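You operate a simulated robot arm through the tools that you are given. There is no shell and no other tool.

The job below is to be done with a simulated robot arm. You get a single attempt, and the scene is never put back.

## Task
Make room on the top of the bin cupboard for the clear tall glass. At the end: the polish pad from the top of the bin cupboard is in the polish drawer; the clear tall glass stands where the polish pad stood; whatever was shut is shut again. Leave all else as you found it, and nothing knocked over (what rides in a drawer may roll over).

It is judged by the outcome, as a careful person would: the job done as asked, and still so three seconds after it is handed in. It fails if anything else is knocked over, pushed out of place, dropped, spilled or broken.

## Robot
A 7-joint arm with a two-finger parallel gripper, fixed in place. Base frame: the origin is at the foot of the arm, x ahead of it, y to its left, z up. Lengths are in m, angles in rad, forces in N, time in s.
With the tool pointing down near the work surface it reaches from about 0.1 to 0.64 m from the base axis. Its first joint turns from -1.152 to 1.152 rad. Payload 1.57 kg.
The tool frame sits at the grasp point between the pads (the TCP): z along the fingers, y along the line on which they close. The tips reach 0.03 m beyond it. The gripper opens to 0.08 m. The fingers are 0.017 m wide and 0.012 m thick; the gripper's body (0.04 by 0.082 m) begins 0.08 m behind the TCP.
Orientation is that of the tool frame in the base frame, as [roll, pitch, yaw] about the fixed x, y, z axes, in that order (R = Rz(yaw) Ry(pitch) Rx(roll)). With the fingers straight down and closing along the base's y, the tool's x points along the base's -x, its y along +y and its z along -z.

## Interface
- The arm moves only by the tool move_arm. Its argument "targets" is one flat list of numbers, 7 for each row, row after row: the shift along the base's x, y, z in m, then the turn, a rotation vector about the base's x, y, z in degrees, then the finger opening in m, from 0 to 0.08. In form: [tx, ty, tz, wx, wy, wz, grip, tx, ty, tz, wx, wy, wz, grip, ...]. A call has 1 to 20 rows; each row shifts and turns the commanded pose from where the row before left it. Each row takes 0.2 s and may step no farther than 0.05 m and 0.15 rad from the row before; otherwise, or with a gripper value out of range, the whole call is refused. A pose out of reach is approached as far as the arm can. The call stops where the force on the tool passes 40 N (or 10 N more than at its start, if that is more) or the arm is blocked; 0.2 s more then pass. The fingers move at their own pace (about 0.072 m/s each) and stop on an object; they squeeze with about 41 N. The grip force told is the motor's: it shows also when the fingers shut on nothing. Time passes only in rows, and 0.2 s behind the last, so rows that do not move let the fingers close. It gives the time, the measured TCP pose, the force on the tool (base axes), the opening and the grip force at its end, in the units of the frame above (readings bear some noise), with the torque about the TCP (base axes, N m) and any sound that the robot's microphone picked up.
- Cameras (640 x 400 px; columns grow to the right, rows downward): "scene" is fixed at [0.0597, 0.4358, 1.4209]; the picture's right is [-0.74, -0.67, 0.00], its down [-0.41, 0.45, -0.80] and it looks along [0.53, -0.59, -0.61] (base axes); focal length 250 px, centre (320, 200). "wrist" rides on the gripper at [0.072, -0.007, -0.122] in the tool frame; the picture's right is [0.09, 1.00, 0.00], its down [-0.84, 0.08, -0.54] and it looks along [-0.54, 0.05, 0.84] (tool axes); focal length 238 px, centre (320, 200). There is no depth. A picture from a camera that has moved, and an enlarged one, comes with that camera's place and axes in the base frame and with its lens.
- capture(camera): a new picture of that camera. It takes no simulated time.
- close_up(camera, box): a new picture of the part [left, top, right, bottom] of that camera's present view, enlarged. It takes no simulated time.
- close_job(): hands the job in; it is judged then, once.

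Places have to be worked out from the pictures, the camera data and where the tool is seen. Open the gripper and draw the arm clear of the work before you hand the job in, unless the task says otherwise.

The tools are called after "Emit:" as name(argument=value, ...) on one line, values as JSON. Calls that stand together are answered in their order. move_arm: Moves the arm, as the interface text tells. Its arguments: {"type":"object","properties":{"targets":{"type":"array","items":{"type":"number"}}},"required":["targets"]} The other tools are called the same way: capture (camera) takes a picture; close_up (camera, box) takes an enlarged picture of a part of a camera's view; close_job () hands the job in.

At the start:

```text
time_s: 0.0
eef_pos: [0.4556, 0.0452, 1.167]
orientation: [3.141, 0.0, 3.141]
contact_force: [0.2, -0.1, -0.4]
ft_torque: [0.01, -0.02, 0.02]
finger_gap: 0.0801
grasp_force: 0.1
```

scene: 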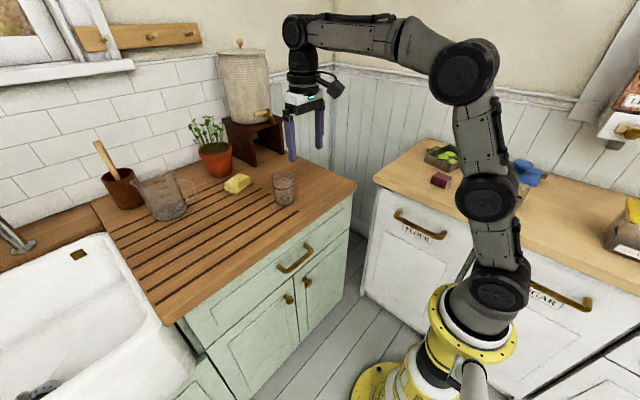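
wrist: 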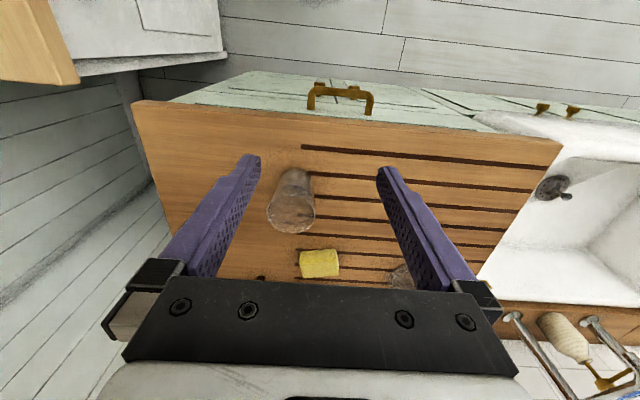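

I'll begin by looking closely at the scene: labels, the things on the counters, and possible polish pad/drawer candidates.

Emit:
close_up(camera="scene", box=[340, 120, 640, 340])

Emit:
close_up(camera="scene", box=[80, 100, 360, 280])

Emit:
close_up(camera="scene", box=[160, 200, 380, 400])

Emit:
close_up(camera="scene", box=[520, 60, 640, 300])

```text
1.82 times, centred on (490, 230) of scene
camera zoom: at [0.0597, 0.4358, 1.4209], right [-0.74, -0.67, 0.0], down [-0.41, 0.45, -0.8], along [0.53, -0.59, -0.61], focal length 454 px, centre (11, 146)
```

zoom: 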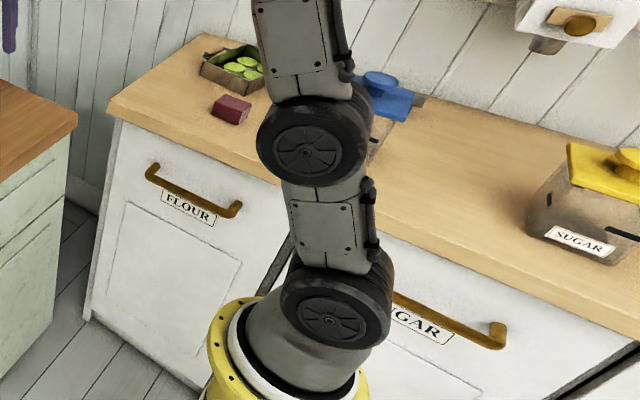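

```text
2.22 times, centred on (220, 190) of scene
camera zoom: at [0.0597, 0.4358, 1.4209], right [-0.74, -0.67, 0.0], down [-0.41, 0.45, -0.8], along [0.53, -0.59, -0.61], focal length 555 px, centre (542, 222)
```

zoom: 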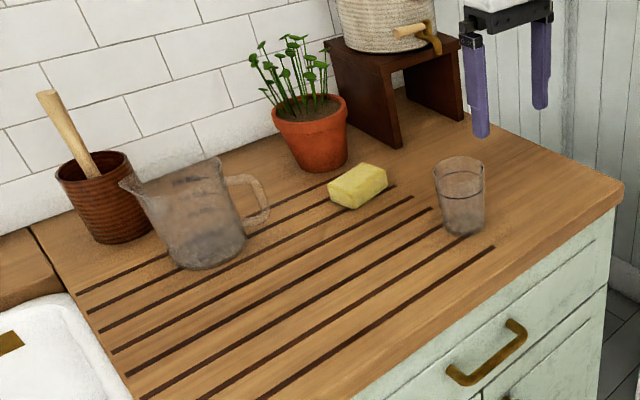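

```text
2.00 times, centred on (270, 300) of scene
camera zoom: at [0.0597, 0.4358, 1.4209], right [-0.74, -0.67, 0.0], down [-0.41, 0.45, -0.8], along [0.53, -0.59, -0.61], focal length 500 px, centre (420, 0)
```

zoom: 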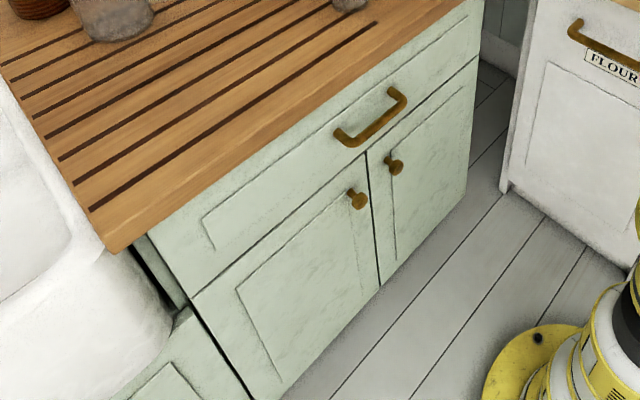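

```text
1.67 times, centred on (580, 180) of scene
camera zoom: at [0.0597, 0.4358, 1.4209], right [-0.74, -0.67, 0.0], down [-0.41, 0.45, -0.8], along [0.53, -0.59, -0.61], focal length 417 px, centre (-113, 233)
```

zoom: 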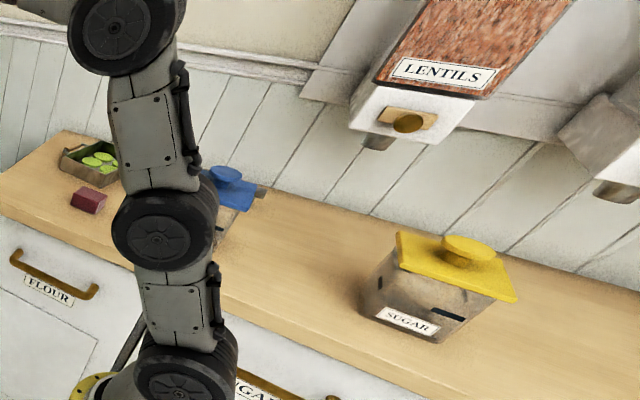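

The dark-red block on the FLOUR/SUGAR cupboard looks like the pad, the glass stands on the drainer, and a drawer with a brass handle sits under the drainer. I'll take closer looks to confirm labels before moving.

Emit:
close_up(camera="wrist", box=[240, 60, 480, 210])

Emit:
close_up(camera="scene", box=[410, 130, 550, 220])

Emit:
close_up(camera="scene", box=[240, 230, 340, 300])

Emit:
close_up(camera="wrist", box=[0, 0, 240, 150])

```text
2.67 times, centred on (360, 135) of wrist
camera zoom: at [0.3838, 0.039, 1.2863], right [-0.09, 1.0, 0.0], down [0.84, 0.08, 0.54], along [0.54, 0.05, -0.84], focal length 636 px, centre (213, 373)
```

zoom: 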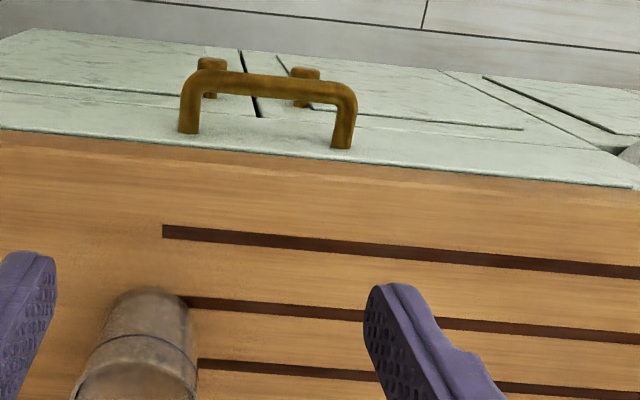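

```text
4.44 times, centred on (480, 175) of scene
camera zoom: at [0.0597, 0.4358, 1.4209], right [-0.74, -0.67, 0.0], down [-0.41, 0.45, -0.8], along [0.53, -0.59, -0.61], focal length 1111 px, centre (-391, 311)
```

zoom: 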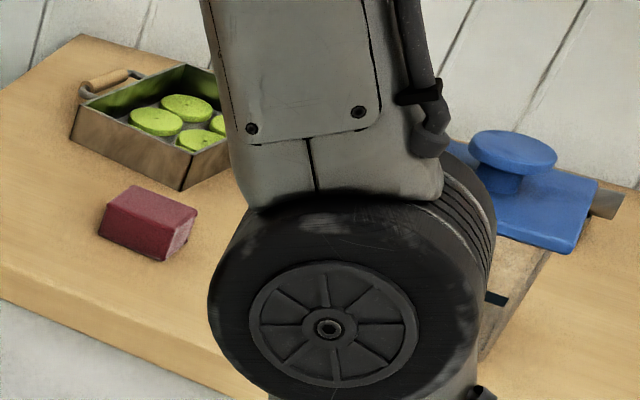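

```text
5.71 times, centred on (290, 265) of scene
camera zoom: at [0.0597, 0.4358, 1.4209], right [-0.74, -0.67, 0.0], down [-0.41, 0.45, -0.8], along [0.53, -0.59, -0.61], focal length 1428 px, centre (491, -171)
```

zoom: 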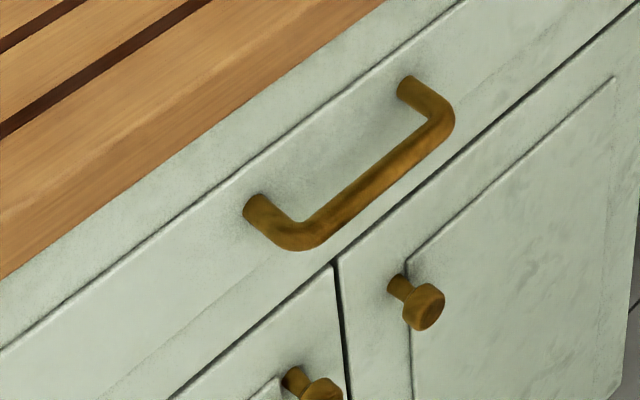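

```text
2.67 times, centred on (120, 75) of wrist
camera zoom: at [0.3838, 0.039, 1.2863], right [-0.09, 1.0, 0.0], down [0.84, 0.08, 0.54], along [0.54, 0.05, -0.84], focal length 636 px, centre (853, 533)
```

zoom: 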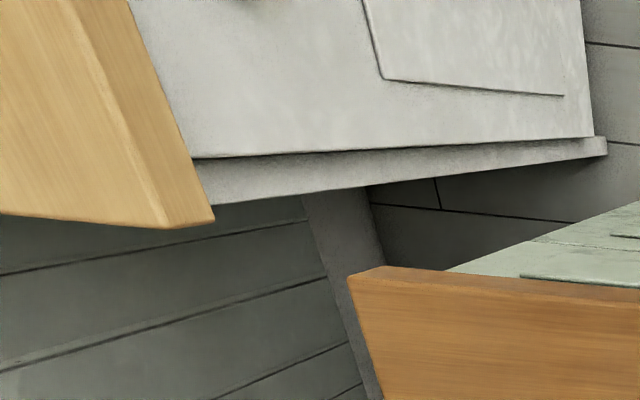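

The only drawer is the one under the drainer, with its handle bar at about (0.46, 0.09, 0.77), and the drawer face is near x≈0.494. I'll swing the tool so the fingers close across the bar, tilt it about 35° forward, and stop short for a closer look.

Emit:
move_arm(targets=[-0.0075, 0.004, -0.0253, 0, 0, -8.18, 0.04, -0.0075, 0.004, -0.0253, 0, 0, -8.18, 0.04, -0.0075, 0.004, -0.0253, 0, 0, -8.18, 0.04, -0.0075, 0.004, -0.0253, 0, 0, -8.18, 0.04, -0.0075, 0.004, -0.0253, 0, 0, -8.18, 0.04, -0.0075, 0.004, -0.0253, 0, 0, -8.18, 0.04, -0.0075, 0.004, -0.0253, 0, 0, -8.18, 0.04, -0.0075, 0.004, -0.0253, 0, 0, -8.18, 0.04, -0.0075, 0.004, -0.0253, 0, 0, -8.18, 0.04, -0.0075, 0.004, -0.0253, 0, 0, -8.18, 0.04, -0.0075, 0.004, -0.0253, 0, 0, -8.2, 0.04, 0, 0, 0, 0, -7, 0, 0.04, 0, 0, 0, 0, -7, 0, 0.04, 0, 0, 0, 0, -7, 0, 0.04, 0, 0, 0, 0, -7, 0, 0.04, 0, 0, 0, 0, -7, 0, 0.04])

```text
time_s: 3.4
eef_pos: [0.375, 0.0905, 0.8887]
orientation: [2.527, -0.001, 1.572]
contact_force: [0.1, 0.0, 0.3]
ft_torque: [-0.01, 0.01, -0.02]
finger_gap: 0.0399
grasp_force: 0.0
```

The arm reached the look-pose. Now I'll check the handle from both cameras.

Emit:
capture(camera="wrist")

Emit:
capture(camera="scene")

Emit:
close_up(camera="scene", box=[400, 120, 600, 260])

```text
taken
camera wrist: at [0.2982, 0.1623, 0.9828], right [0.81, 0.09, 0.57], down [-0.25, -0.84, 0.49], along [0.53, -0.54, -0.66], focal length 238 px, centre (320, 200)
```

wrist: 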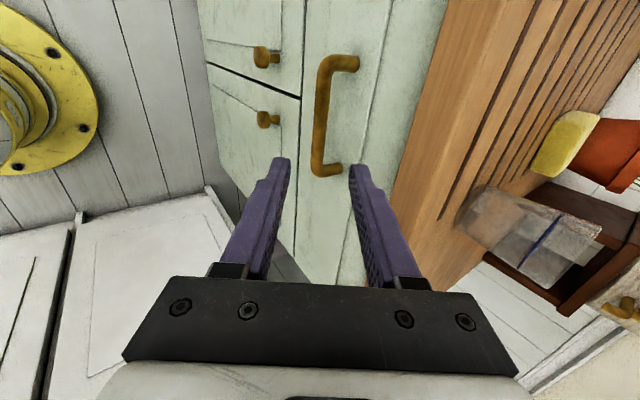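

```text
taken
```

scene: 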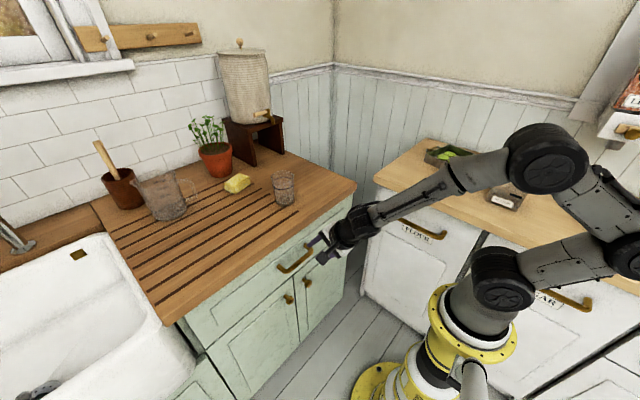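

```text
2.86 times, centred on (500, 190) of scene
camera zoom: at [0.0598, 0.4358, 1.4209], right [-0.74, -0.67, 0.0], down [-0.41, 0.45, -0.8], along [0.53, -0.59, -0.61], focal length 714 px, centre (-194, 229)
```

zoom: 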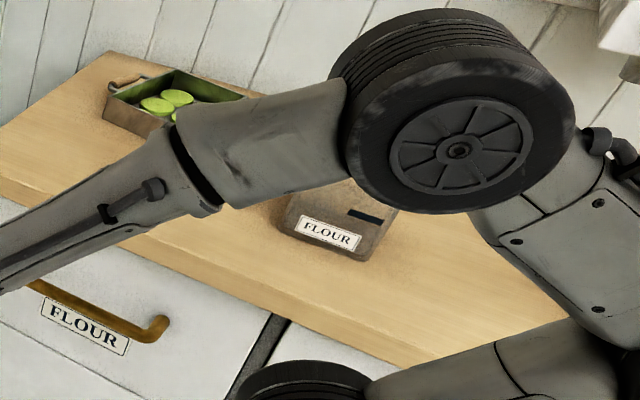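

The bar is near (0.457, 0.092, 0.778), almost on the tool axis. I'll creep 0.08 m further along the axis and re-check the centring before going round the bar.

Emit:
move_arm(targets=[0.0115, 0, -0.0164, 0, 0, 0, 0.036, 0.0115, 0, -0.0164, 0, 0, 0, 0.036, 0.0115, 0, -0.0164, 0, 0, 0, 0.036, 0.0115, 0, -0.0164, 0, 0, 0, 0.036])

Emit:
capture(camera="wrist")

Emit:
close_up(camera="scene", box=[250, 190, 390, 280])

```text
time_s: 4.4
eef_pos: [0.4227, 0.0903, 0.8237]
orientation: [2.537, -0.001, 1.572]
contact_force: [0.6, -0.3, -0.4]
ft_torque: [0.01, -0.01, 0.0]
finger_gap: 0.036
grasp_force: 0.0
```

```text
taken
camera wrist: at [0.3458, 0.1615, 0.9195], right [0.82, 0.09, 0.57], down [-0.24, -0.84, 0.49], along [0.52, -0.54, -0.66], focal length 238 px, centre (320, 200)
```

wrist: 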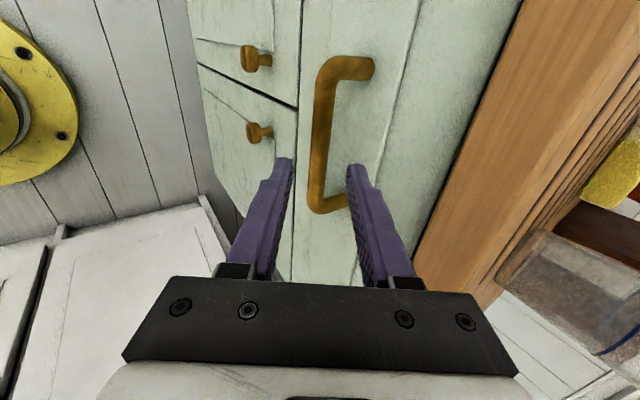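

```text
4.44 times, centred on (320, 235) of scene
camera zoom: at [0.0597, 0.4358, 1.4209], right [-0.74, -0.67, 0.0], down [-0.41, 0.45, -0.8], along [0.53, -0.59, -0.61], focal length 1111 px, centre (320, 44)
```

zoom: 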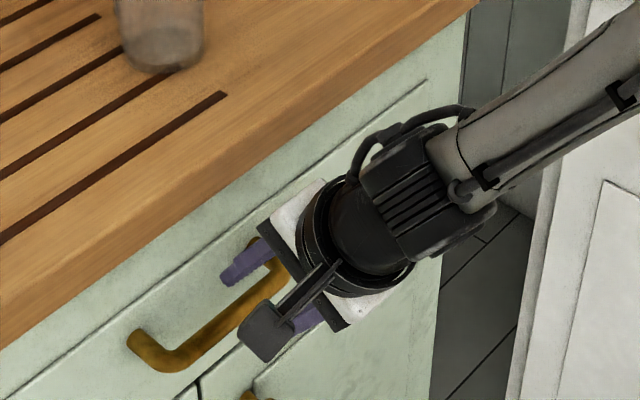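

The bar is centred between the fingers within ~2 mm and about 0.063 m ahead of the TCP. I'll go in 0.046 m with a narrower opening so that the rear finger fits between the bar and the drawer face, then close on it.

Emit:
move_arm(targets=[0.0062, 0, -0.00985, 0, 0, 0, 0.031, 0.0062, 0, -0.00985, 0, 0, 0, 0.031, 0.0062, 0, -0.00985, 0, 0, 0, 0.031, 0.0062, 0, -0.00985, 0, 0, 0, 0.031, 0, 0, 0, 0, 0, 0, 0.031])

Emit:
capture(camera="wrist")

```text
time_s: 5.3
eef_pos: [0.45, 0.0889, 0.8095]
orientation: [2.53, 0.002, 1.571]
contact_force: [-28.4, -2.6, 26.5]
ft_torque: [0.16, 0.98, -0.13]
finger_gap: 0.0389
grasp_force: 4.4
out of reach, approached as far as the arm can: row 1, 2, 3
stopped in row 4: the force on the tool passed its limit at 79 N (the readings are from after the stop); the commanded pose is now the measured one
```

```text
taken
camera wrist: at [0.3737, 0.1608, 0.9038], right [0.82, 0.09, 0.57], down [-0.25, -0.84, 0.49], along [0.52, -0.54, -0.66], focal length 238 px, centre (320, 200)
```

wrist: 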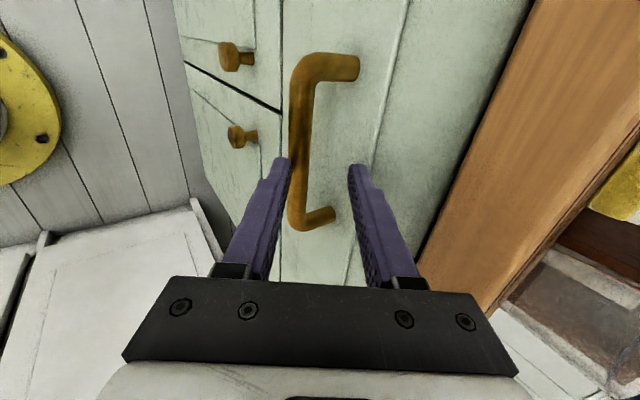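

The arm couldn't follow the last descent in this posture (out of reach), and the front finger touched the bar. I'll back straight off along the tool axis and look at the arm's posture.

Emit:
move_arm(targets=[-0.0115, 0, 0.0164, 0, 0, 0, 0.036, -0.0115, 0, 0.0164, 0, 0, 0, 0.036, -0.0115, 0, 0.0164, 0, 0, 0, 0.036])

Emit:
capture(camera="scene")

Emit:
capture(camera="wrist")

```text
time_s: 6.1
eef_pos: [0.4158, 0.0876, 0.8591]
orientation: [2.533, 0.003, 1.572]
contact_force: [0.1, -0.3, 0.2]
ft_torque: [-0.01, 0.03, 0.02]
finger_gap: 0.0356
grasp_force: 0.0
```

```text
taken
```

scene: 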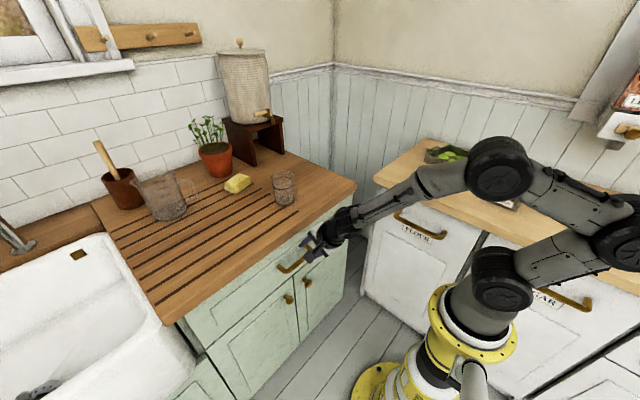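

```text
taken
camera wrist: at [0.3394, 0.1607, 0.9532], right [0.82, 0.09, 0.57], down [-0.25, -0.84, 0.49], along [0.52, -0.54, -0.66], focal length 238 px, centre (320, 200)
```

wrist: 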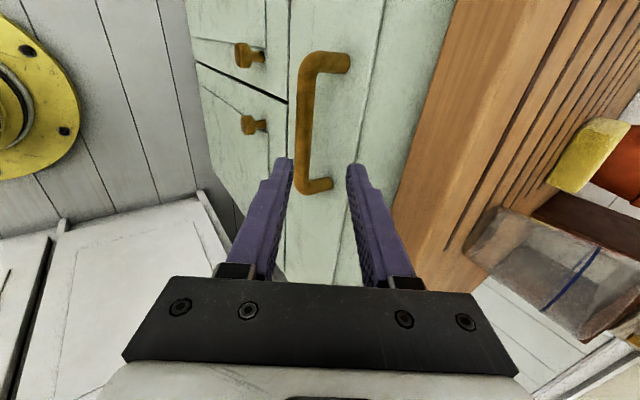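

The arm is folded back with the tool steeply tilted; a smaller tilt should suit it better and still clear the counter edge. I'll reduce the tilt to about 15° right here, staying above the bar.

Emit:
move_arm(targets=[0.0055, 0.0007, 0.0, 0, 6.6, 0, 0.036, 0.0055, 0.0007, 0.0, 0, 6.6, 0, 0.036, 0.0055, 0.0007, 0.0, 0, 6.6, 0, 0.036, 0, 0, 0, 0, 0, 0, 0.036])

Emit:
capture(camera="wrist")

Emit:
capture(camera="scene")

```text
time_s: 7.1
eef_pos: [0.4326, 0.091, 0.8573]
orientation: [2.881, -0.001, 1.57]
contact_force: [0.1, 0.0, 0.3]
ft_torque: [-0.01, -0.01, 0.03]
finger_gap: 0.0362
grasp_force: 0.0
```

```text
taken
camera wrist: at [0.3936, 0.1633, 0.9727], right [0.96, 0.09, 0.26], down [-0.07, -0.84, 0.54], along [0.27, -0.54, -0.8], focal length 238 px, centre (320, 200)
```

wrist: 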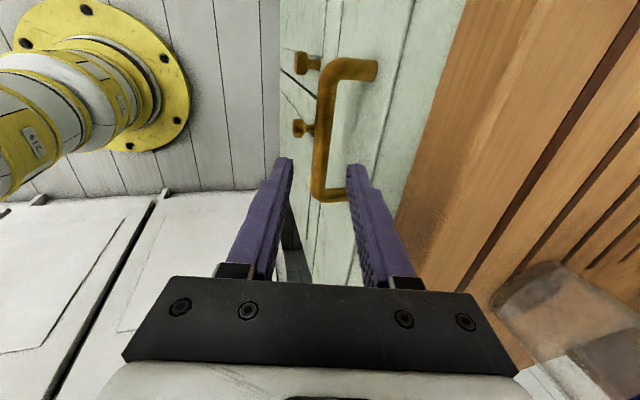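

```text
taken
```

scene: 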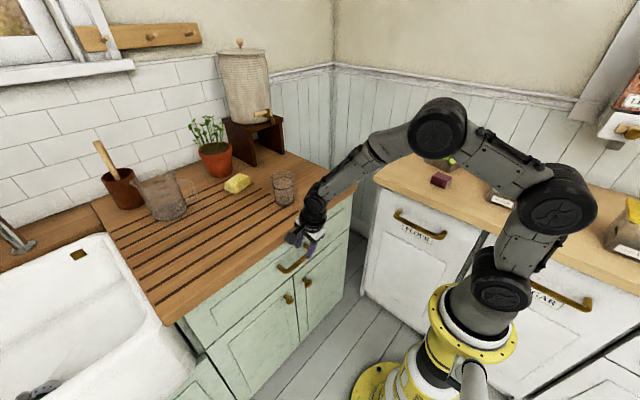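

Much better posture; the bar is centred on the tool axis within ~2 mm and about 0.08 m ahead. I'll descend along the axis with a narrow opening.

Emit:
move_arm(targets=[0.0047, 0, -0.0169, 0, 0, 0, 0.03, 0.0047, 0, -0.0169, 0, 0, 0, 0.03, 0.0047, 0, -0.0169, 0, 0, 0, 0.03, 0.0047, 0, -0.0169, 0, 0, 0, 0.03, 0, 0, 0, 0, 0, 0, 0.03])

Emit:
capture(camera="wrist")

Emit:
close_up(camera="scene", box=[250, 190, 390, 280])

```text
time_s: 8.3
eef_pos: [0.4513, 0.0907, 0.79]
orientation: [2.877, 0.0, 1.572]
contact_force: [-0.4, -0.1, -0.4]
ft_torque: [0.02, -0.02, -0.01]
finger_gap: 0.03
grasp_force: 0.1
```

```text
taken
camera wrist: at [0.4123, 0.1634, 0.9049], right [0.96, 0.09, 0.26], down [-0.07, -0.84, 0.54], along [0.27, -0.54, -0.8], focal length 238 px, centre (320, 200)
```

wrist: 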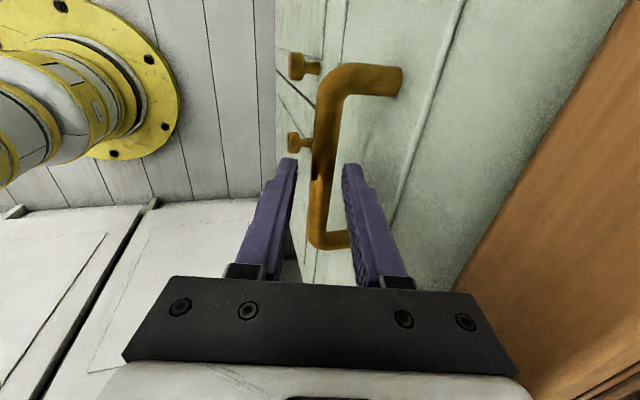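

```text
4.44 times, centred on (320, 235) of scene
camera zoom: at [0.0597, 0.4358, 1.4209], right [-0.74, -0.67, 0.0], down [-0.41, 0.45, -0.8], along [0.53, -0.59, -0.61], focal length 1111 px, centre (320, 44)
```

zoom: 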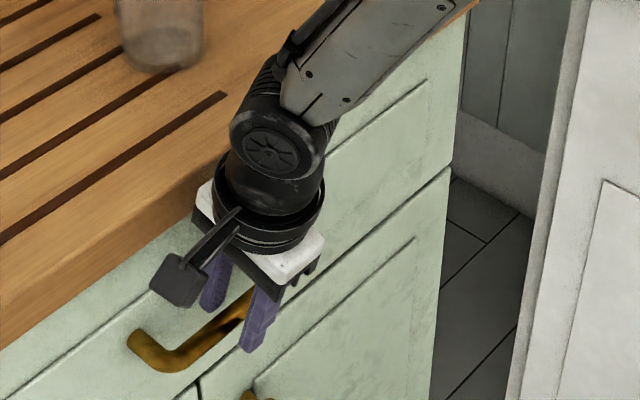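

The bar sits between the fingers with no contact. Closing the gripper on it.

Emit:
move_arm(targets=[0, 0, 0, 0, 0, 0, 0.01, 0, 0, 0, 0, 0, 0, 0.0, 0, 0, 0, 0, 0, 0, 0.0])

Emit:
capture(camera="wrist")

```text
time_s: 9.1
eef_pos: [0.4505, 0.091, 0.7907]
orientation: [2.877, 0.0, 1.571]
contact_force: [1.6, -0.8, 0.6]
ft_torque: [0.19, -0.04, 0.01]
finger_gap: 0.0156
grasp_force: 31.4
```

```text
taken
camera wrist: at [0.4124, 0.1634, 0.9053], right [0.96, 0.09, 0.26], down [-0.07, -0.84, 0.54], along [0.27, -0.54, -0.8], focal length 238 px, centre (320, 200)
```

wrist: 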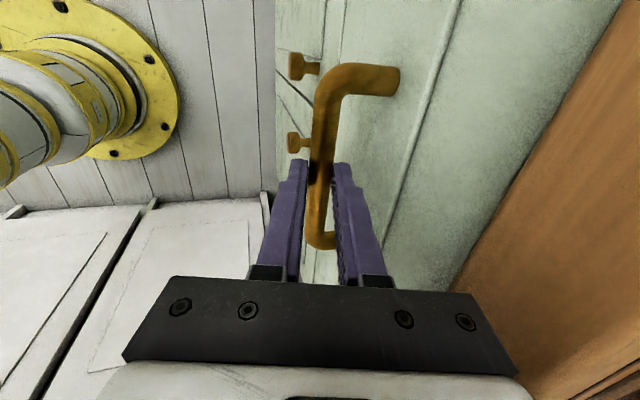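

Gripped on the 15.6 mm bar. Now pulling the drawer gently toward -x.

Emit:
move_arm(targets=[-0.01, 0, 0, 0, 0, 0, 0, -0.02, 0, 0, 0, 0, 0, 0, -0.02, 0, 0, 0, 0, 0, 0, -0.02, 0, 0, 0, 0, 0, 0, -0.02, 0, 0, 0, 0, 0, 0])

Emit:
capture(camera="scene")

Emit:
capture(camera="wrist")

```text
time_s: 10.3
eef_pos: [0.3616, 0.0921, 0.791]
orientation: [2.875, 0.002, 1.571]
contact_force: [-0.5, -7.5, 20.6]
ft_torque: [-0.46, -0.08, -0.21]
finger_gap: 0.0155
grasp_force: 31.3
```

```text
taken
```

scene: 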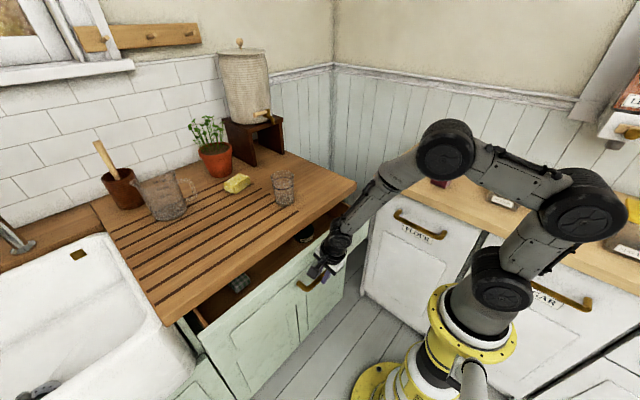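

```text
taken
camera wrist: at [0.3221, 0.1635, 0.9051], right [0.96, 0.09, 0.26], down [-0.07, -0.84, 0.54], along [0.27, -0.54, -0.8], focal length 238 px, centre (320, 200)
```

wrist: 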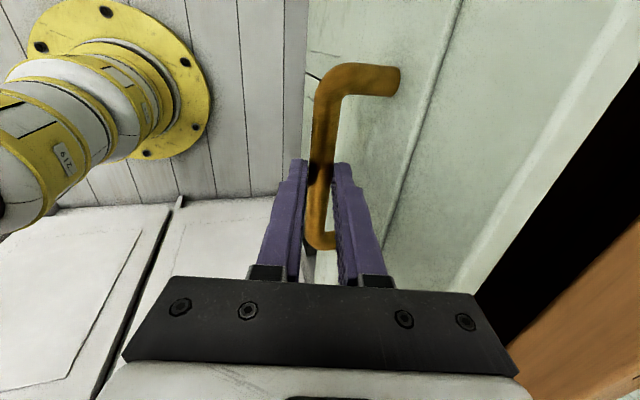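

The drawer slid out 0.09 m and things are visible inside. I'll keep pulling another 0.08 m, easing the slight downward/sideways load.

Emit:
move_arm(targets=[-0.02, -0.0005, 0.0005, 0, 0, 0, 0, -0.02, -0.0005, 0.0005, 0, 0, 0, 0, -0.02, 0, 0, 0, 0, 0, 0, -0.02, 0, 0, 0, 0, 0, 0])

Emit:
capture(camera="scene")

```text
time_s: 11.3
eef_pos: [0.2804, 0.0902, 0.7909]
orientation: [2.88, -0.001, 1.572]
contact_force: [0.1, 22.2, -10.9]
ft_torque: [0.55, 0.05, 0.09]
finger_gap: 0.016
grasp_force: 30.9
```

```text
taken
```

scene: 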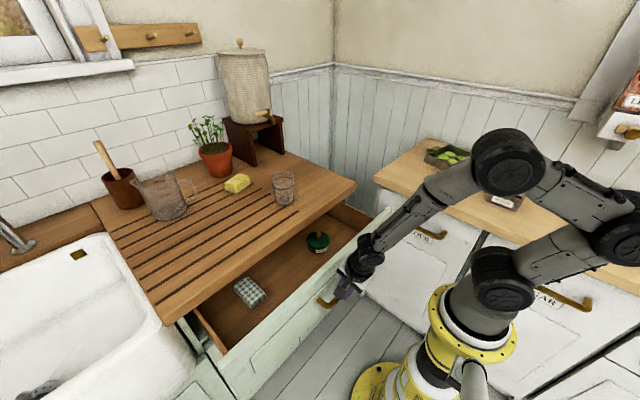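

The drawer is open ~0.17 m, with a green tin and a checkered cloth inside and lots of free floor between them. I'll release the bar slightly, withdraw along the tool axis, then rise.

Emit:
move_arm(targets=[0, 0, 0, 0, 0, 0, 0.034, 0, 0, 0, 0, 0, 0, 0.034, -0.004, 0, 0.015, 0, 0, 0, 0.034, -0.004, 0, 0.015, 0, 0, 0, 0.034, -0.004, 0, 0.015, 0, 0, 0, 0.034, -0.004, 0, 0.015, 0, 0, 0, 0.034, 0, 0, 0.03, 0, 0, 0, 0.034, 0, 0, 0.04, 0, 0, 0, 0.034, 0, 0, 0.04, 0, 0, 0, 0.034])

Emit:
capture(camera="wrist")

Emit:
capture(camera="scene")

```text
time_s: 13.3
eef_pos: [0.2653, 0.0913, 0.9603]
orientation: [2.88, 0.003, 1.573]
contact_force: [0.3, -0.2, -0.3]
ft_torque: [0.03, 0.01, 0.01]
finger_gap: 0.034
grasp_force: 0.1
```

```text
taken
camera wrist: at [0.2264, 0.1623, 1.076], right [0.96, 0.09, 0.26], down [-0.07, -0.84, 0.54], along [0.27, -0.54, -0.8], focal length 238 px, centre (320, 200)
```

wrist: 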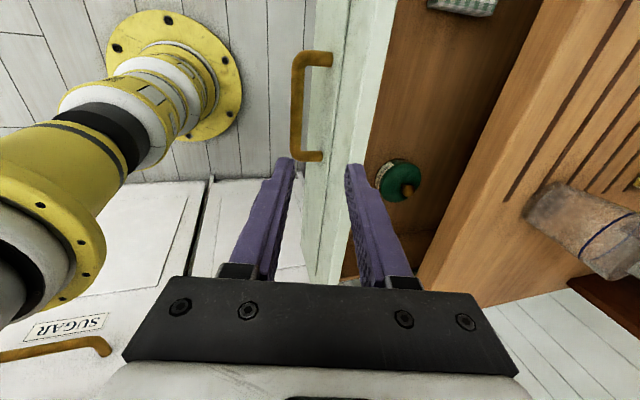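

```text
taken
```

scene: 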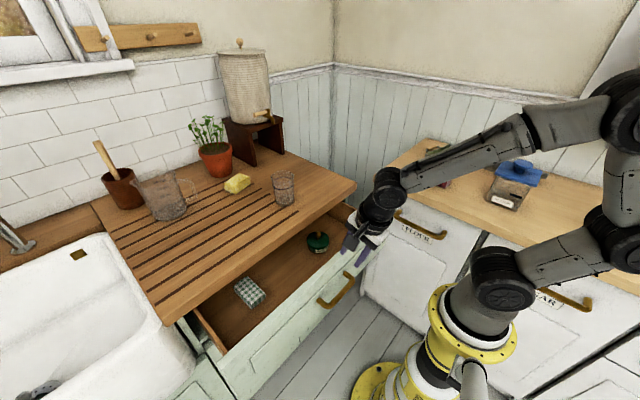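

The drawer stays open. Now I'll rise, bring the tool upright, and sweep over to look down at the red pad on the bin cupboard.

Emit:
move_arm(targets=[0.03, -0.015, 0.035, 0, 7.5, 0, 0.06, 0.03, -0.015, 0.035, 0, 7.5, 0, 0.08, 0.03, -0.015, 0.035, 0, 0, 0, 0.08, 0.03, -0.015, 0.035, 0, 0, 0, 0.08, -0.0125, -0.045, 0, 0, 0, 0, 0.08, -0.0125, -0.045, 0, 0, 0, 0, 0.08, -0.0125, -0.045, 0, 0, 0, 0, 0.08, -0.0125, -0.045, 0, 0, 0, 0, 0.08, -0.0125, -0.045, 0, 0, 0, 0, 0.08, -0.0125, -0.045, 0, 0, 0, 0, 0.08, -0.0125, -0.045, 0, 0, 0, 0, 0.08, -0.0125, -0.045, 0, 0, 0, 0, 0.08, -0.0125, -0.045, 0, 0, 0, 0, 0.08])

Emit:
capture(camera="wrist")

Emit:
capture(camera="scene")

```text
time_s: 16.1
eef_pos: [0.2691, -0.3738, 1.1028]
orientation: [3.139, 0.0, 1.572]
contact_force: [-0.3, 0.3, -0.2]
ft_torque: [-0.01, -0.03, 0.01]
finger_gap: 0.0801
grasp_force: 0.0
```

```text
taken
camera wrist: at [0.2625, -0.3011, 1.2236], right [1.0, 0.09, 0.0], down [0.08, -0.84, 0.54], along [0.05, -0.54, -0.84], focal length 238 px, centre (320, 200)
```

wrist: 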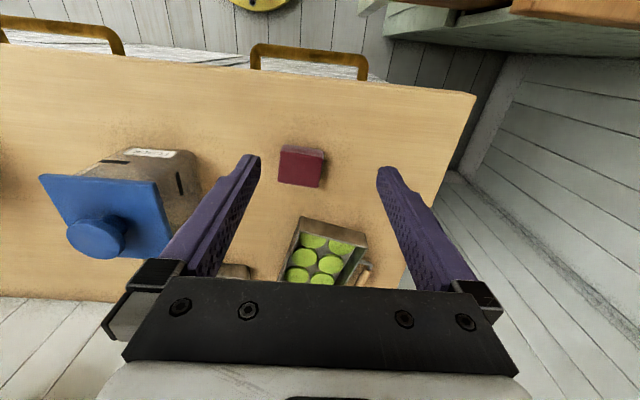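

```text
taken
```

scene: 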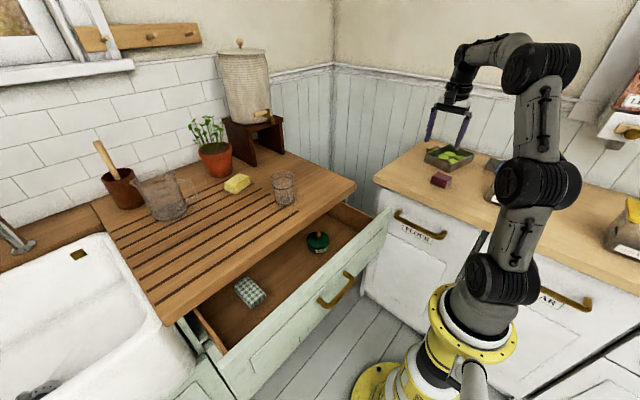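

The arm is nicely posed; the pad, a tin of green cakes behind it and the blue-lidded flour canister are visible. Zooming in on the pad to measure it.

Emit:
close_up(camera="wrist", box=[220, 120, 400, 232])

Emit:
close_up(camera="scene", box=[390, 130, 510, 205])

Emit:
close_up(camera="wrist", box=[200, 200, 420, 340])

```text
3.56 times, centred on (310, 176) of wrist
camera zoom: at [0.2625, -0.3011, 1.2236], right [1.0, 0.09, 0.0], down [0.08, -0.84, 0.54], along [0.05, -0.54, -0.84], focal length 848 px, centre (356, 285)
```

zoom: 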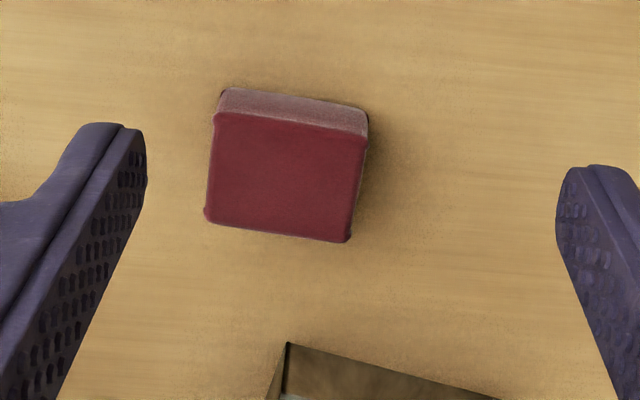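

```text
5.33 times, centred on (450, 168) of scene
camera zoom: at [0.0597, 0.4358, 1.4209], right [-0.74, -0.67, 0.0], down [-0.41, 0.45, -0.8], along [0.53, -0.59, -0.61], focal length 1333 px, centre (-373, 373)
```

zoom: 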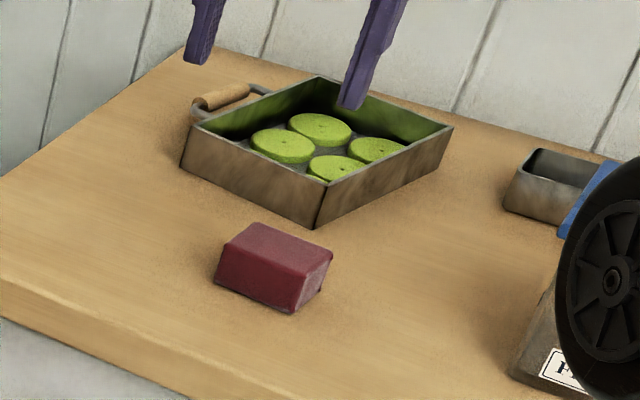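

```text
2.86 times, centred on (310, 270) of wrist
camera zoom: at [0.2625, -0.3011, 1.2236], right [1.0, 0.09, 0.0], down [0.08, -0.84, 0.54], along [0.05, -0.54, -0.84], focal length 681 px, centre (349, 0)
```

zoom: 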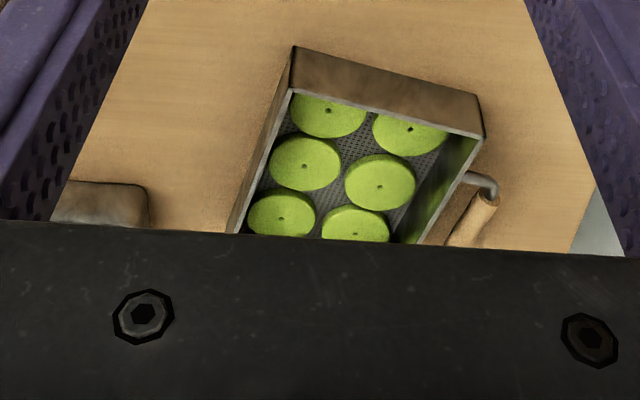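

The pad is a red block of roughly 6 × 5 × 3 cm. There's another small grey object beside the flour canister; I'll shift the camera back to identify it before picking anything.

Emit:
move_arm(targets=[-0.03, 0.045, 0.03, 0, 0, 0, 0.08, -0.03, 0.045, 0.03, 0, 0, 0, 0.08])

Emit:
capture(camera="wrist")

Emit:
close_up(camera="scene", box=[460, 130, 620, 230])

```text
refused: row 1 steps farther than a row can; nothing moved
```

```text
taken
camera wrist: at [0.2625, -0.3011, 1.2236], right [1.0, 0.09, 0.0], down [0.08, -0.84, 0.54], along [0.05, -0.54, -0.84], focal length 238 px, centre (320, 200)
```

wrist: 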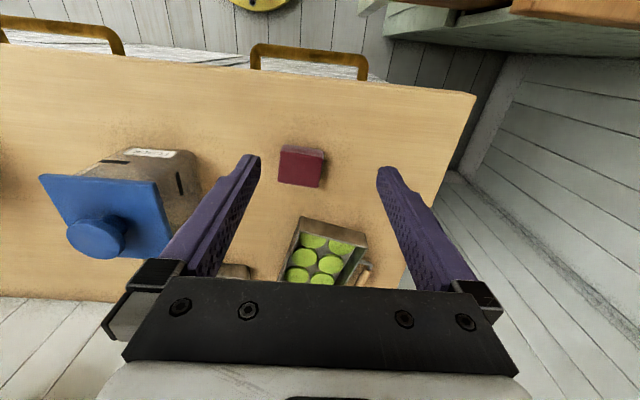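

```text
4.00 times, centred on (540, 180) of scene
camera zoom: at [0.0597, 0.4358, 1.4209], right [-0.74, -0.67, 0.0], down [-0.41, 0.45, -0.8], along [0.53, -0.59, -0.61], focal length 1000 px, centre (-560, 280)
```

zoom: 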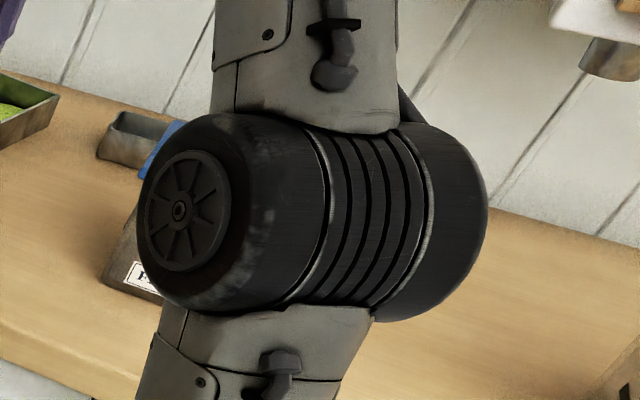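

The step was slightly too long; I'll repeat it with smaller rows.

Emit:
move_arm(targets=[-0.02, 0.035, 0.02, 0, 0, 0, 0.08, -0.02, 0.035, 0.02, 0, 0, 0, 0.08, -0.02, 0.035, 0.02, 0, 0, 0, 0.08])

Emit:
capture(camera="wrist")

Emit:
close_up(camera="wrist", box=[200, 120, 400, 290])

```text
time_s: 16.9
eef_pos: [0.2127, -0.2661, 1.1646]
orientation: [3.14, 0.0, 1.573]
contact_force: [-0.5, 0.7, 0.3]
ft_torque: [-0.01, 0.05, -0.01]
finger_gap: 0.0801
grasp_force: 0.0
```

```text
taken
camera wrist: at [0.2047, -0.1961, 1.2855], right [1.0, 0.09, 0.0], down [0.08, -0.84, 0.54], along [0.05, -0.54, -0.84], focal length 238 px, centre (320, 200)
```

wrist: 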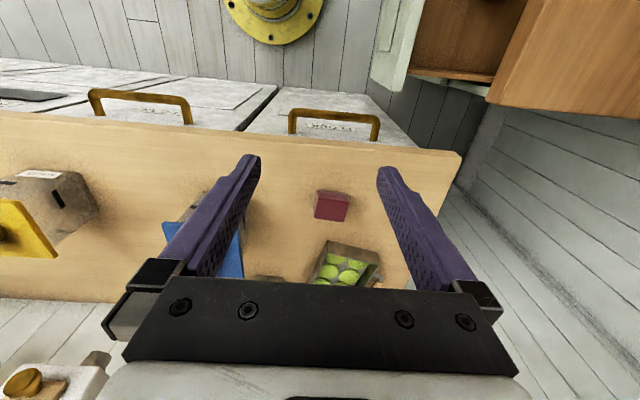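

```text
2.35 times, centred on (300, 205) of wrist
camera zoom: at [0.2047, -0.1961, 1.2855], right [1.0, 0.09, 0.0], down [0.08, -0.84, 0.54], along [0.05, -0.54, -0.84], focal length 561 px, centre (367, 188)
```

zoom: 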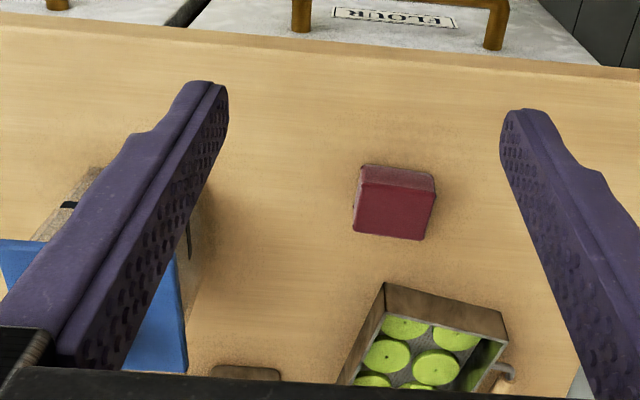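

The grey item is still hidden behind the hand. A 15° tilt of the tool toward the wall will bring it into view.

Emit:
move_arm(targets=[0, 0, 0, -7.5, 0, 0, 0.08, 0, 0, 0, -7.5, 0, 0, 0.08])

Emit:
capture(camera="wrist")

Emit:
close_up(camera="wrist", box=[180, 100, 420, 250])

```text
time_s: 17.5
eef_pos: [0.2132, -0.2695, 1.1633]
orientation: [3.141, 0.264, 1.571]
contact_force: [-0.9, 0.0, 0.3]
ft_torque: [0.02, -0.01, 0.0]
finger_gap: 0.0799
grasp_force: 0.0
```

```text
taken
camera wrist: at [0.2051, -0.1682, 1.2605], right [1.0, 0.09, -0.02], down [0.08, -0.67, 0.74], along [0.05, -0.74, -0.67], focal length 238 px, centre (320, 200)
```

wrist: 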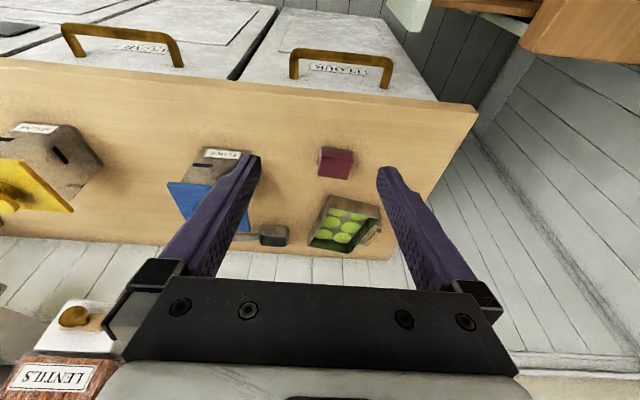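

```text
2.67 times, centred on (300, 175) of wrist
camera zoom: at [0.2051, -0.1682, 1.2605], right [1.0, 0.09, -0.02], down [0.08, -0.67, 0.74], along [0.05, -0.74, -0.67], focal length 636 px, centre (373, 267)
```

zoom: 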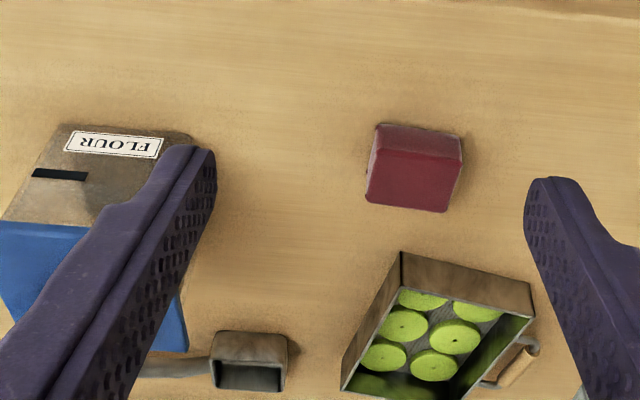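

The grey thing is a flour scoop and the green ones are cookies, so the red block is the polish pad: centre about (0.247, -0.446), turned ≈ -5°, top ≈0.93. I'll bring the tool upright, yaw -5°, and hover above it.

Emit:
move_arm(targets=[0.0057, -0.0294, -0.0238, 7.5, 0, 0, 0.08, 0.0057, -0.0294, -0.0238, 7.5, 0, 0, 0.08, 0.0057, -0.0294, -0.0238, 0, 0, -5, 0.08, 0.0057, -0.0294, -0.0238, 0, 0, 0, 0.08, 0.0057, -0.0294, -0.0238, 0, 0, 0, 0.08, 0.0057, -0.0294, -0.0238, 0, 0, 0, 0.08, 0, 0, 0, 0, 0, 0, 0.08])

Emit:
capture(camera="wrist")

Emit:
capture(camera="scene")

```text
time_s: 19.1
eef_pos: [0.2479, -0.4464, 1.0179]
orientation: [3.14, 0.0, 1.487]
contact_force: [0.1, 0.2, -0.4]
ft_torque: [-0.01, 0.01, 0.01]
finger_gap: 0.0799
grasp_force: 0.1
```

```text
taken
camera wrist: at [0.2461, -0.3729, 1.1383], right [1.0, 0.01, 0.0], down [0.0, -0.84, 0.54], along [0.01, -0.54, -0.84], focal length 238 px, centre (320, 200)
```

wrist: 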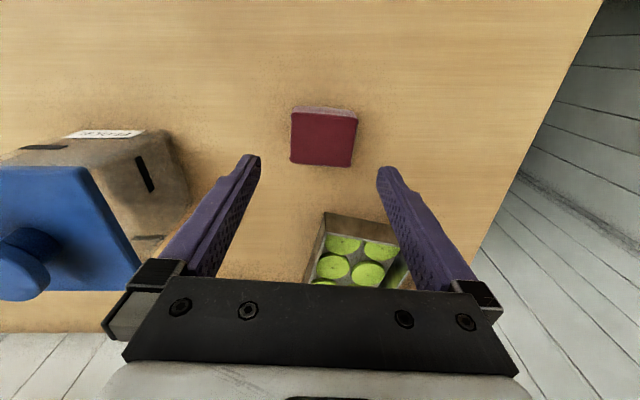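

```text
taken
```

scene: 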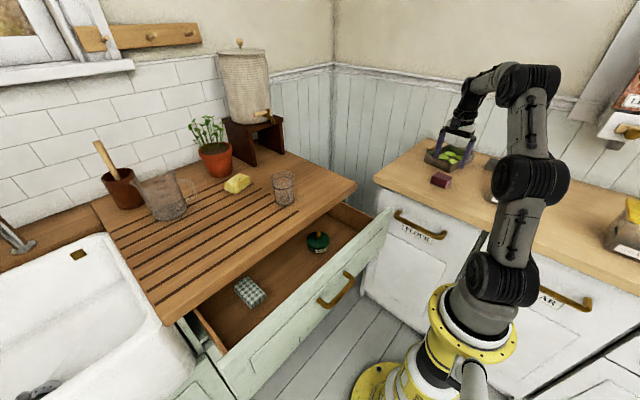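

Zooming on the pad from here to refine its centre and height (second height for triangulation).

Emit:
close_up(camera="wrist", box=[260, 90, 390, 180])

Emit:
close_up(camera="scene", box=[410, 110, 500, 200])

```text
4.44 times, centred on (325, 135) of wrist
camera zoom: at [0.2461, -0.3729, 1.1383], right [1.0, 0.01, 0.0], down [0.0, -0.84, 0.54], along [0.01, -0.54, -0.84], focal length 1059 px, centre (298, 489)
```

zoom: 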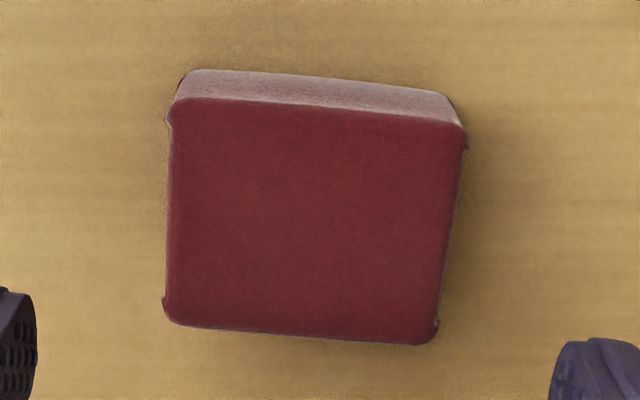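

```text
4.44 times, centred on (455, 155) of scene
camera zoom: at [0.0597, 0.4358, 1.4209], right [-0.74, -0.67, 0.0], down [-0.41, 0.45, -0.8], along [0.53, -0.59, -0.61], focal length 1111 px, centre (-280, 400)
```

zoom: 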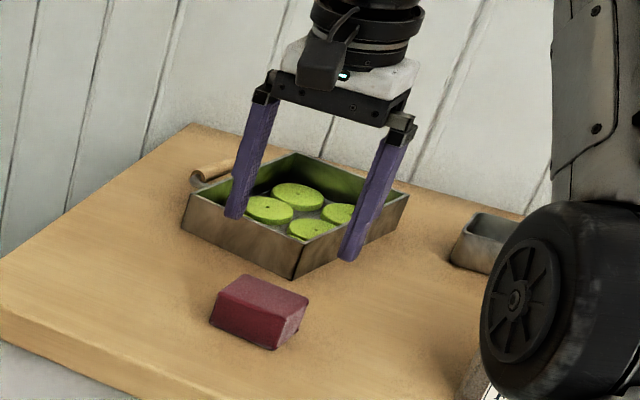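

Triangulation puts the pad top at z≈0.925 (counter ≈0.89), centre (0.2485, -0.4455), aligned with the fingers. Descending straight to TCP z≈0.93 with open fingers.

Emit:
move_arm(targets=[0.0006, 0.0008, -0.022, 0, 0, 0, 0.08, 0, 0, -0.022, 0, 0, 0, 0.08, 0, 0, -0.022, 0, 0, 0, 0.08, 0, 0, -0.021, 0, 0, 0, 0.08, 0, 0, 0, 0, 0, 0, 0.08])

Emit:
capture(camera="wrist")

Emit:
close_up(camera="scene", box=[410, 110, 500, 200])

```text
time_s: 20.3
eef_pos: [0.2481, -0.4452, 0.9305]
orientation: [3.14, 0.0, 1.485]
contact_force: [-0.2, 0.9, 0.0]
ft_torque: [0.02, 0.01, -0.02]
finger_gap: 0.0799
grasp_force: 0.0
```

```text
taken
camera wrist: at [0.2475, -0.3728, 1.0509], right [1.0, 0.01, 0.0], down [0.0, -0.84, 0.54], along [0.01, -0.54, -0.84], focal length 238 px, centre (320, 200)
```

wrist: 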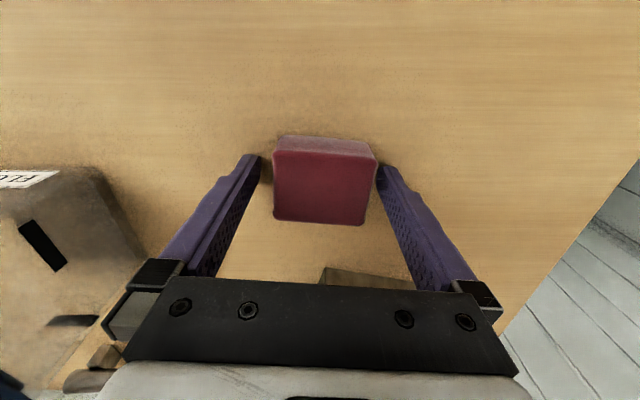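

```text
4.44 times, centred on (455, 155) of scene
camera zoom: at [0.0597, 0.4358, 1.4209], right [-0.74, -0.67, 0.0], down [-0.41, 0.45, -0.8], along [0.53, -0.59, -0.61], focal length 1111 px, centre (-280, 400)
```

zoom: 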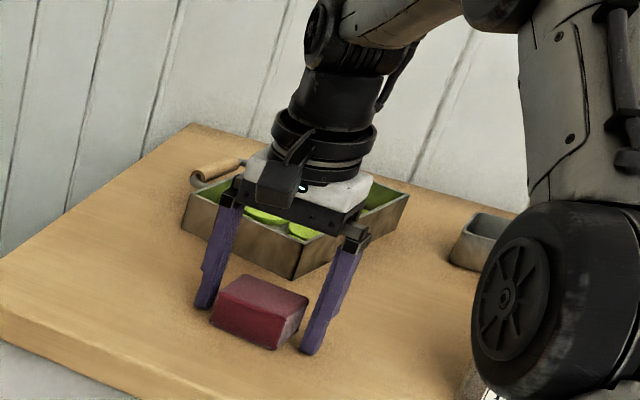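

The fingers straddle the pad on both sides with the tin clear. Closing on it.

Emit:
move_arm(targets=[0, 0, 0, 0, 0, 0, 0.05, 0, 0, 0, 0, 0, 0, 0.045, 0, 0, 0, 0, 0, 0, 0.04, 0, 0, 0, 0, 0, 0, 0.04])

Emit:
capture(camera="wrist")

```text
time_s: 21.3
eef_pos: [0.249, -0.4448, 0.9305]
orientation: [3.139, 0.0, 1.484]
contact_force: [0.8, -0.1, 0.0]
ft_torque: [-0.02, 0.02, -0.02]
finger_gap: 0.0582
grasp_force: 40.9
```

```text
taken
camera wrist: at [0.2474, -0.3728, 1.0511], right [1.0, 0.01, 0.0], down [0.0, -0.84, 0.54], along [0.01, -0.54, -0.84], focal length 238 px, centre (320, 200)
```

wrist: 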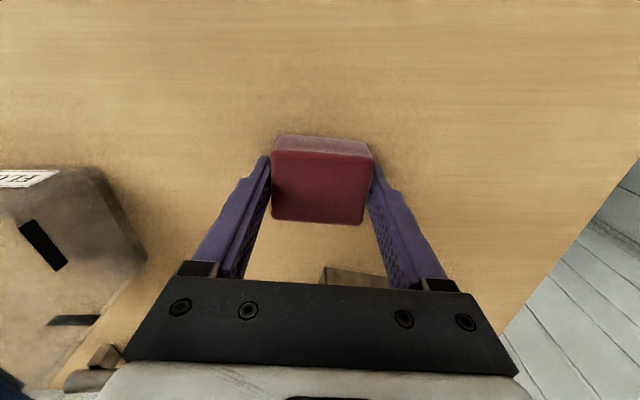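

The pad is held firmly (gap 58 mm). Lifting it and carrying it high over toward the drawer.

Emit:
move_arm(targets=[0, 0, 0.02, 0, 0, 0, 0.04, 0, 0, 0.04, 0, 0, 0, 0.04, 0, 0, 0.045, 0, 0, 0, 0.04, 0, 0, 0.045, 0, 0, 0, 0.04, 0, 0, 0.045, 0, 0, 0, 0.04, 0.0127, 0.0426, 0, 0, 0, 0, 0.04, 0.0127, 0.0426, 0, 0, 0, 0, 0.04, 0.0127, 0.0426, 0, 0, 0, 0, 0.04, 0.0127, 0.0426, 0, 0, 0, 0, 0.04, 0.0127, 0.0426, 0, 0, 0, 0, 0.04, 0.0127, 0.0426, 0, 0, 0, 0, 0.04, 0.0127, 0.0426, 0, 0, 0, 0, 0.04, 0.0127, 0.0426, 0, 0, 0, 0, 0.04, 0.0127, 0.0426, 0, 0, 0, 0, 0.04, 0.0127, 0.0426, 0, 0, 0, 0, 0.04, 0.0127, 0.0426, 0, 0, 0, 0, 0.04, 0.0127, 0.0426, 0, 0, 0, 0, 0.04, 0.0127, 0.0426, 0, 0, 0, 5, 0.04])

Emit:
capture(camera="wrist")

Emit:
capture(camera="scene")

```text
time_s: 25.1
eef_pos: [0.4124, 0.1089, 1.1253]
orientation: [3.14, 0.001, 1.571]
contact_force: [-0.4, 0.2, -0.6]
ft_torque: [-0.01, 0.04, -0.01]
finger_gap: 0.0584
grasp_force: 40.7
```

```text
taken
camera wrist: at [0.4039, 0.1809, 1.2466], right [1.0, 0.09, 0.0], down [0.08, -0.84, 0.54], along [0.05, -0.54, -0.84], focal length 238 px, centre (320, 200)
```

wrist: 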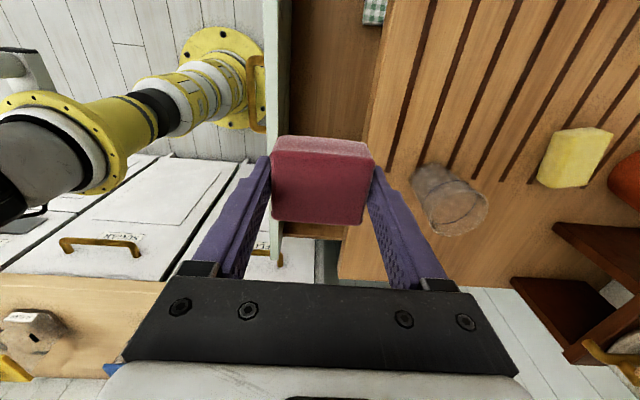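

```text
taken
```

scene: 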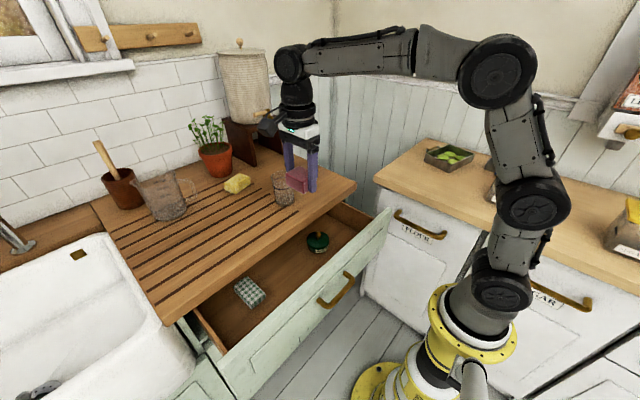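

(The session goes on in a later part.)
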